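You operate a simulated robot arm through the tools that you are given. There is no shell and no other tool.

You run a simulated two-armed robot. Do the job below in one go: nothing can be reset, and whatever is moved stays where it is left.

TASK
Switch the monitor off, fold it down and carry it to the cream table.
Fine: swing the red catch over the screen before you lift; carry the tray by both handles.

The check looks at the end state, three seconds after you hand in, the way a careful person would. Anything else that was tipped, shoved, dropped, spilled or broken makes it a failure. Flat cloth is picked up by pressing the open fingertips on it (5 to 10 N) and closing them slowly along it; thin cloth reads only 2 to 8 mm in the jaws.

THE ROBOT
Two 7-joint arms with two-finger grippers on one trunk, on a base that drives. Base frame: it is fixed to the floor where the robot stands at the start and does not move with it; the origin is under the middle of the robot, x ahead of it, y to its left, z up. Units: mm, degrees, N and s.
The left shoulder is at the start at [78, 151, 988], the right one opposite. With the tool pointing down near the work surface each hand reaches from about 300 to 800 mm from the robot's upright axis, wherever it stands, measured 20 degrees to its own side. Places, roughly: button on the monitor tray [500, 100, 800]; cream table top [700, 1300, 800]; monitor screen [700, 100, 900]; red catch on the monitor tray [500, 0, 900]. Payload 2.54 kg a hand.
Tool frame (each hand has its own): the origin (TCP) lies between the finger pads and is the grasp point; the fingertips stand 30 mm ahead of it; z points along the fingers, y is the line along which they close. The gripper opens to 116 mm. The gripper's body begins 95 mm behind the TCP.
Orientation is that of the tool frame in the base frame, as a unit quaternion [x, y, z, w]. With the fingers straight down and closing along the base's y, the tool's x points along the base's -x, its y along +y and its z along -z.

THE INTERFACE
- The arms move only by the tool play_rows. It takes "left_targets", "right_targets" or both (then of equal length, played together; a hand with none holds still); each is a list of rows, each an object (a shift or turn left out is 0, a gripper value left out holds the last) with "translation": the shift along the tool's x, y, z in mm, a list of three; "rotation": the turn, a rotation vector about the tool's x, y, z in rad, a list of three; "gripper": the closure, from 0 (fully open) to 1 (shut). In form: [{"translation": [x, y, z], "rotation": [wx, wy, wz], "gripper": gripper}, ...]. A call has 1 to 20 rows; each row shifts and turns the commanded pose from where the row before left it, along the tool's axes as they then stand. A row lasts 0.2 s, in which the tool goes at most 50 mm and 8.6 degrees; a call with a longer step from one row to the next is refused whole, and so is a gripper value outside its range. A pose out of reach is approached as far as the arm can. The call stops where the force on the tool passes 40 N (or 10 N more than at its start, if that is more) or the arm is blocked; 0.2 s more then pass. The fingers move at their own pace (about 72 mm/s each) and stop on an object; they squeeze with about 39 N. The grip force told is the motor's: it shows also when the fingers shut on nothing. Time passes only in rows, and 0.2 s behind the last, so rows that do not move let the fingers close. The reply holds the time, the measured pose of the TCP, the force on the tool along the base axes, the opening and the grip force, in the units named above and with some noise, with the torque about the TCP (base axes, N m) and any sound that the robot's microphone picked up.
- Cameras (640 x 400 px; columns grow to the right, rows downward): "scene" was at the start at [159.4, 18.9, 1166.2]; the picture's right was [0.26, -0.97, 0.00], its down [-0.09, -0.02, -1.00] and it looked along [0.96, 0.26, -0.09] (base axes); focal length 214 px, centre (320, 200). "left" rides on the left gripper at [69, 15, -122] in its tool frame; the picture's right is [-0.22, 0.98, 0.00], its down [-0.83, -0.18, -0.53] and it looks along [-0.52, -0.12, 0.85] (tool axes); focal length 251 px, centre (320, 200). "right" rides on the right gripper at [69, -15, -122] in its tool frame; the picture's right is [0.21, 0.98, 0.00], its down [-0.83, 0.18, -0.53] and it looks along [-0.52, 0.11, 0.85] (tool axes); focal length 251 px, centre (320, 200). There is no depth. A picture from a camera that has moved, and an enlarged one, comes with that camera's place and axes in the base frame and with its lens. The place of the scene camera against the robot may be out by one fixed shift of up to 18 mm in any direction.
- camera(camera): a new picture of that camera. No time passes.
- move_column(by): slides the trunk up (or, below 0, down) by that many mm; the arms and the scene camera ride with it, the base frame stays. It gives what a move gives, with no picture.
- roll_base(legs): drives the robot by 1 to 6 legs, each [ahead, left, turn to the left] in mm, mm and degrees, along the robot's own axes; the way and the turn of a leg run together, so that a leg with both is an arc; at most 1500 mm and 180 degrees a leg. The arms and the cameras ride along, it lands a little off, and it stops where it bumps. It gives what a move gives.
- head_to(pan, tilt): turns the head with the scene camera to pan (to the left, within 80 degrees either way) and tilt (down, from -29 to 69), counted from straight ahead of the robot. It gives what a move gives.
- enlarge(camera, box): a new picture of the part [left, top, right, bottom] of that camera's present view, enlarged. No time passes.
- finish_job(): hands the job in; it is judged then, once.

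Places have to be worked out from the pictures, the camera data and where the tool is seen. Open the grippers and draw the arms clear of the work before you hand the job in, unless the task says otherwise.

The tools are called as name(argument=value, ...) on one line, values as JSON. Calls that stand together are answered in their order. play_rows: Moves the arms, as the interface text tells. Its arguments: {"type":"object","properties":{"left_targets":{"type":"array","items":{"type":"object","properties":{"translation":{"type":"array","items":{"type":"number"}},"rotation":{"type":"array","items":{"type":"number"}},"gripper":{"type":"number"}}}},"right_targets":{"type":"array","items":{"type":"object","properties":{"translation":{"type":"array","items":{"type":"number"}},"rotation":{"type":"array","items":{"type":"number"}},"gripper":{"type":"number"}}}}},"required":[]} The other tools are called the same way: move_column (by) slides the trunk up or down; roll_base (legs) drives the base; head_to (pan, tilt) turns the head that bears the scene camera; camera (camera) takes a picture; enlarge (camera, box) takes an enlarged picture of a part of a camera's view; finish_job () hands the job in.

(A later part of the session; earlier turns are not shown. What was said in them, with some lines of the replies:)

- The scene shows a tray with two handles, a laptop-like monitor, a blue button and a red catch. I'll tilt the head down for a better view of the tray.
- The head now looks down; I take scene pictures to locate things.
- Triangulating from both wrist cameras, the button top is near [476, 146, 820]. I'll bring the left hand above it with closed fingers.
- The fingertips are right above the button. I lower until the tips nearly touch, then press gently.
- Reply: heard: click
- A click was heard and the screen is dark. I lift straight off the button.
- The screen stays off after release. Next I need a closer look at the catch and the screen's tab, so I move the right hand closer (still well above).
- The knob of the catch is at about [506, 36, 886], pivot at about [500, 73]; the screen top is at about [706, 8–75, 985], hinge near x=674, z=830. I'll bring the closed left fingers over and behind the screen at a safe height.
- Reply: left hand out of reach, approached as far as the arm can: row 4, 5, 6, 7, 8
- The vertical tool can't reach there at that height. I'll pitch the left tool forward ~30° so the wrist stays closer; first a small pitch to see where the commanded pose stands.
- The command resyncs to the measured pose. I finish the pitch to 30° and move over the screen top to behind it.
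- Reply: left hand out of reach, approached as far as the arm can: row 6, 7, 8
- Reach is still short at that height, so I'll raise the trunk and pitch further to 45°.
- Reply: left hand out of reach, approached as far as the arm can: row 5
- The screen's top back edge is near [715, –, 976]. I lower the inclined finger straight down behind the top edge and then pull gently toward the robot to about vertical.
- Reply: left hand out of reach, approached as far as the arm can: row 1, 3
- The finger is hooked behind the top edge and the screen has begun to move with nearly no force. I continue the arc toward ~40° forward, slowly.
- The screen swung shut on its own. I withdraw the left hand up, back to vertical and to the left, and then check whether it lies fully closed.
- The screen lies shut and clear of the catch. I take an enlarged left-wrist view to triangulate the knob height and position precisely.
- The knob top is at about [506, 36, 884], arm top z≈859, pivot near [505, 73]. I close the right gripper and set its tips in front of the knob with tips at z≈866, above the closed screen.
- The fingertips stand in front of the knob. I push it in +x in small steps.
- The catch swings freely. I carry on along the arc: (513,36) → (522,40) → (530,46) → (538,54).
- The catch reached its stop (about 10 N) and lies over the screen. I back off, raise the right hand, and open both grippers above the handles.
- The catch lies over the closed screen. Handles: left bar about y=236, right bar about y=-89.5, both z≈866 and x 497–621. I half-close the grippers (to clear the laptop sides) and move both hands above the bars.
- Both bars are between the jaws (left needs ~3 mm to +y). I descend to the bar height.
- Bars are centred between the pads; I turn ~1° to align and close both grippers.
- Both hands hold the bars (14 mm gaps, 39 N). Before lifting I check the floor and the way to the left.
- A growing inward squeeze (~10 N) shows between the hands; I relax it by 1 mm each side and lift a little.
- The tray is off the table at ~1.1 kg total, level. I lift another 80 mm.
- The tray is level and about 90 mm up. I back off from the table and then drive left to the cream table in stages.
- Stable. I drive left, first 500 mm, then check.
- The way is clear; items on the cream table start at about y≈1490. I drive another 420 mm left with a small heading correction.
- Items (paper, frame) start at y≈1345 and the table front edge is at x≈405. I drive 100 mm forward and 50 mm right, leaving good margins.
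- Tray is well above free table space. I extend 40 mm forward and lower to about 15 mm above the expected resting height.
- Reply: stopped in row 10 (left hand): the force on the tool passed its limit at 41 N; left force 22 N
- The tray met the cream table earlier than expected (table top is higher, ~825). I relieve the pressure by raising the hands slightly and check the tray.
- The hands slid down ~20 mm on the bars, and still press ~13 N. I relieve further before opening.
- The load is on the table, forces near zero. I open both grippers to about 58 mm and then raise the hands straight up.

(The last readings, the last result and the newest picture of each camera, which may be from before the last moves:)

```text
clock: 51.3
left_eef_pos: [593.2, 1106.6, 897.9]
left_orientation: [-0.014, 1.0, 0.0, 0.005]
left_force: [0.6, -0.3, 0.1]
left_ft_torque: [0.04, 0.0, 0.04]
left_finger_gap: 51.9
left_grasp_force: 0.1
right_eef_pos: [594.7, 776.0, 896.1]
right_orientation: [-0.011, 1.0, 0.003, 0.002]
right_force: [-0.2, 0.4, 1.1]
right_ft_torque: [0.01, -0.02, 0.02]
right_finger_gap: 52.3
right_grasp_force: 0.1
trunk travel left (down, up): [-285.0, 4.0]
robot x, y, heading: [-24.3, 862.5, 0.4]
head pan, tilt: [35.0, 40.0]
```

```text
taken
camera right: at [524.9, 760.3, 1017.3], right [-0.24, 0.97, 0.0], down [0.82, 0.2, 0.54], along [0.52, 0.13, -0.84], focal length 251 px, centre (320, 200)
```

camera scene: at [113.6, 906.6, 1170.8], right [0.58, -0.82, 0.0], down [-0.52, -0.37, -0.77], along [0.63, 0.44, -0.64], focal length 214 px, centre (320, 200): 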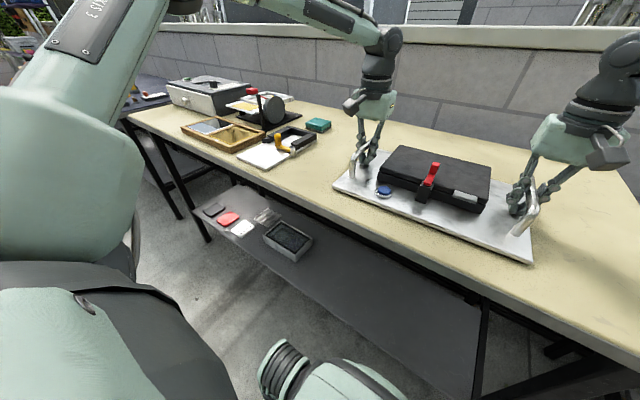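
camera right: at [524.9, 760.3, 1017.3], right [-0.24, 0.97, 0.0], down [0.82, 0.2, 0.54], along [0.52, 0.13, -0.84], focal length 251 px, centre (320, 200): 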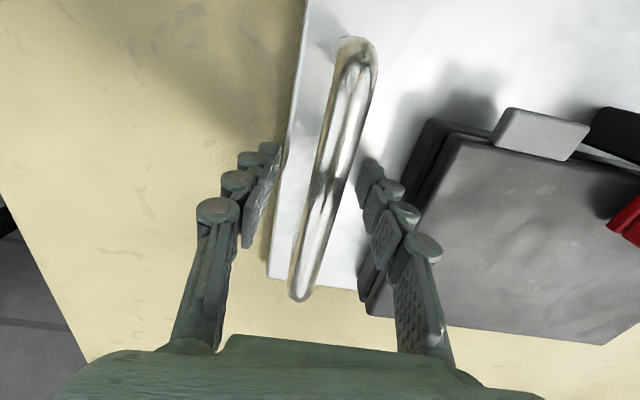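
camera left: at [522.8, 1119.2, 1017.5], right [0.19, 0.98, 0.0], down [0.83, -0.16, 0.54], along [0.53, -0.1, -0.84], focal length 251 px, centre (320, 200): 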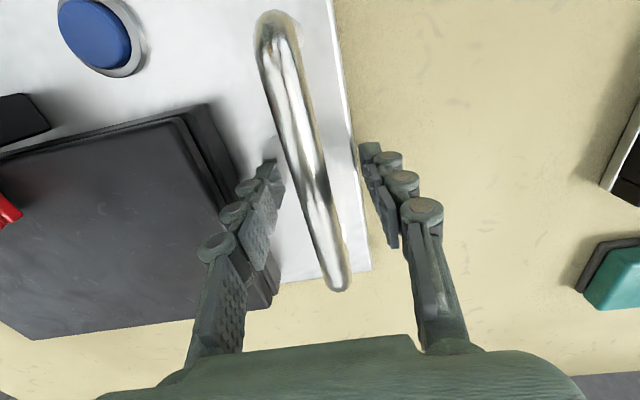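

Both bars are free between the open fingers. I raise the hands and pull back from the tray.

play_rows(right_targets=[{"translation": [0, 0, -20]}, {"translation": [0, 0, -30]}, {"translation": [0, 0, -30]}, {"translation": [10, 0, -30]}, {"translation": [40, -10, -10]}, {"translation": [45, -10, 0]}, {"translation": [45, -10, 0]}, {"translation": [0, 0, 0], "gripper": 0}, {"translation": [0, 0, 0]}], left_targets=[{"translation": [0, 0, -20]}, {"translation": [0, 0, -30]}, {"translation": [0, 0, -30]}, {"translation": [10, 0, -30]}, {"translation": [40, 10, -10]}, {"translation": [45, 10, 0]}, {"translation": [45, 10, 0]}, {"translation": [0, 0, 0], "gripper": 0}, {"translation": [0, 0, 0]}])

camera(camera="scene")

enlarge(camera="scene", box=[320, 120, 560, 270])

camera(camera="left")

camera(camera="right")

```text
clock: 53.3
left_eef_pos: [451.0, 1131.7, 1014.5]
left_orientation: [-0.014, 1.0, -0.001, 0.006]
left_force: [0.0, 0.2, 0.3]
left_ft_torque: [-0.02, -0.01, -0.03]
left_finger_gap: 115.9
left_grasp_force: 0.0
right_eef_pos: [454.5, 741.9, 1015.2]
right_orientation: [-0.012, 1.0, 0.002, 0.003]
right_force: [0.3, 0.1, -0.2]
right_ft_torque: [-0.02, 0.02, 0.0]
right_finger_gap: 115.9
right_grasp_force: 0.0
trunk travel left (down, up): [-285.0, 4.0]
robot x, y, heading: [-21.1, 862.5, 0.0]
head pan, tilt: [35.0, 40.0]
```

```text
taken
camera scene: at [117.7, 907.0, 1170.7], right [0.58, -0.82, 0.0], down [-0.52, -0.37, -0.77], along [0.63, 0.44, -0.64], focal length 214 px, centre (320, 200)
```

scene: 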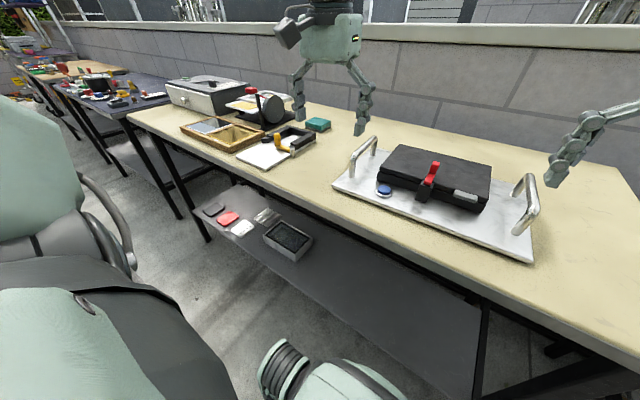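

```text
2.67 times, centred on (440, 195) of scene
camera zoom: at [117.7, 907.0, 1170.7], right [0.58, -0.82, 0.0], down [-0.52, -0.37, -0.77], along [0.63, 0.44, -0.64], focal length 572 px, centre (0, 213)
```

zoom: 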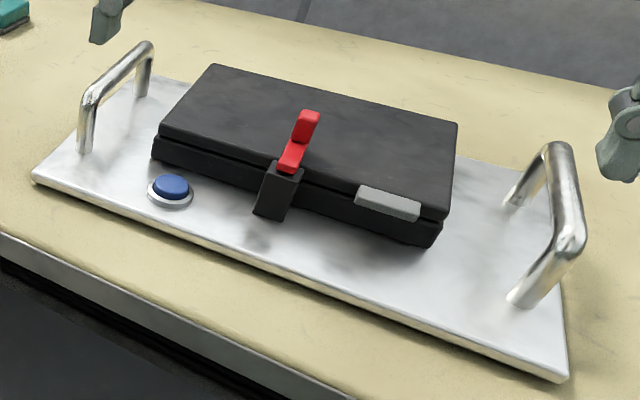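

```text
taken
camera left: at [380.4, 1144.3, 1134.5], right [0.19, 0.98, 0.0], down [0.83, -0.16, 0.54], along [0.53, -0.1, -0.84], focal length 251 px, centre (320, 200)
```

left: 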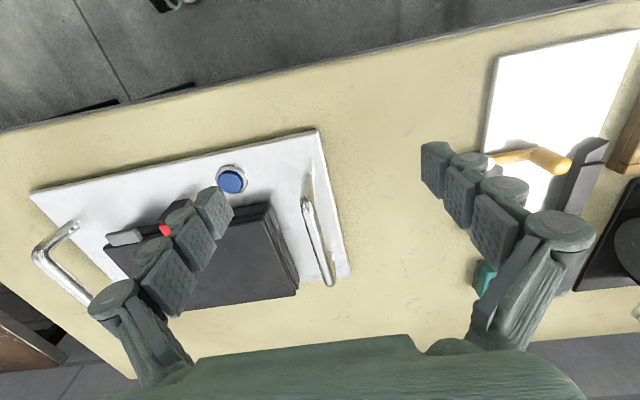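

```text
taken
camera right: at [385.4, 726.5, 1136.2], right [-0.24, 0.97, 0.0], down [0.82, 0.2, 0.54], along [0.52, 0.13, -0.84], focal length 251 px, centre (320, 200)
```

right: 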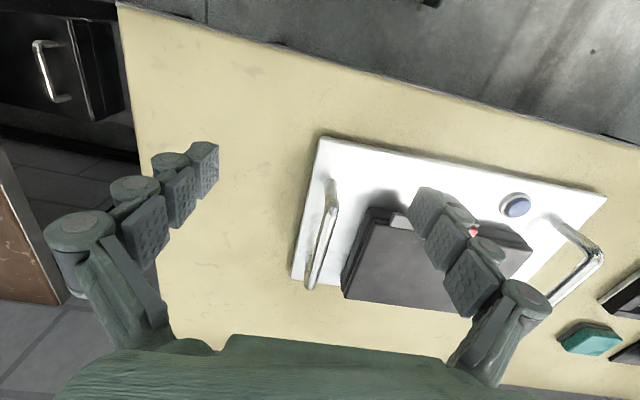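

The tray rests flat and fully on the cream table, with the screen shut and the catch over it. I back the robot off a little so the arms are clear.

roll_base(legs=[[-150, 0, 0]])

camera(camera="scene")

```text
clock: 54.6
left_eef_pos: [302.1, 1129.5, 1014.9]
left_orientation: [-0.014, 1.0, -0.001, 0.005]
left_force: [-0.5, 0.6, 0.9]
left_ft_torque: [-0.02, -0.05, 0.01]
left_finger_gap: 116.0
left_grasp_force: 0.1
right_eef_pos: [306.5, 741.8, 1015.1]
right_orientation: [-0.012, 1.0, 0.002, 0.003]
right_force: [-1.0, 0.9, 0.1]
right_ft_torque: [-0.01, -0.01, 0.01]
right_finger_gap: 116.1
right_grasp_force: 0.1
trunk travel left (down, up): [-285.0, 4.0]
robot x, y, heading: [-171.0, 860.6, 0.2]
head pan, tilt: [35.0, 40.0]
```

```text
taken
camera scene: at [-31.7, 906.2, 1170.7], right [0.58, -0.82, 0.0], down [-0.52, -0.37, -0.77], along [0.63, 0.44, -0.64], focal length 214 px, centre (320, 200)
```

scene: 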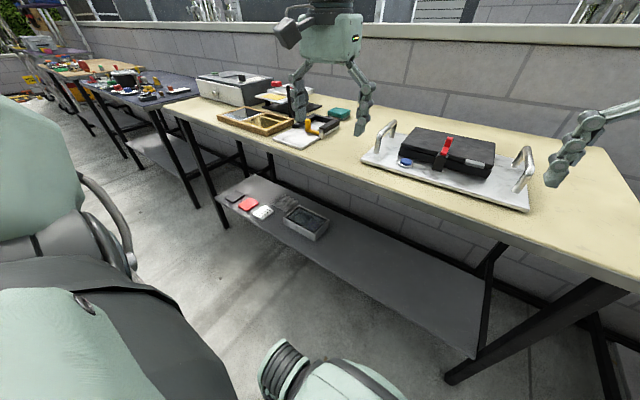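

Everything is in place: monitor off, folded, latched, on the cream table; hands open and clear. I hand the job in.

finish_job()

```text
The job is handed in.
```

I handed the job in with the monitor switched off, folded down and resting flat on the cream table. The checker's verdict hasn't come back.

- **Off:** one press of the blue button gave a click and the screen went dark. It was still dark after I let go.
- **Folded and latched:** I started the screen forward with a finger behind its top edge. It then swung shut on its own, with no sound picked up. I pushed the red catch over it until it reached its stop.
- **Carried:** I lifted the tray by both handles and drove it across level. It now sits at about y=940, with its front edge roughly 60 mm in from the table edge. The nearest items on the table are about 200 mm away.
- **Set-down:** the cream table is higher than I expected, so the tray met it early. The push passed the 40 N limit and the hands slid about 20 mm down the handles. I eased off before opening the grippers, and the tray looked flat and undamaged in the pictures.

I touched nothing else on either table. The grippers are open, and the robot has backed off about 150 mm.
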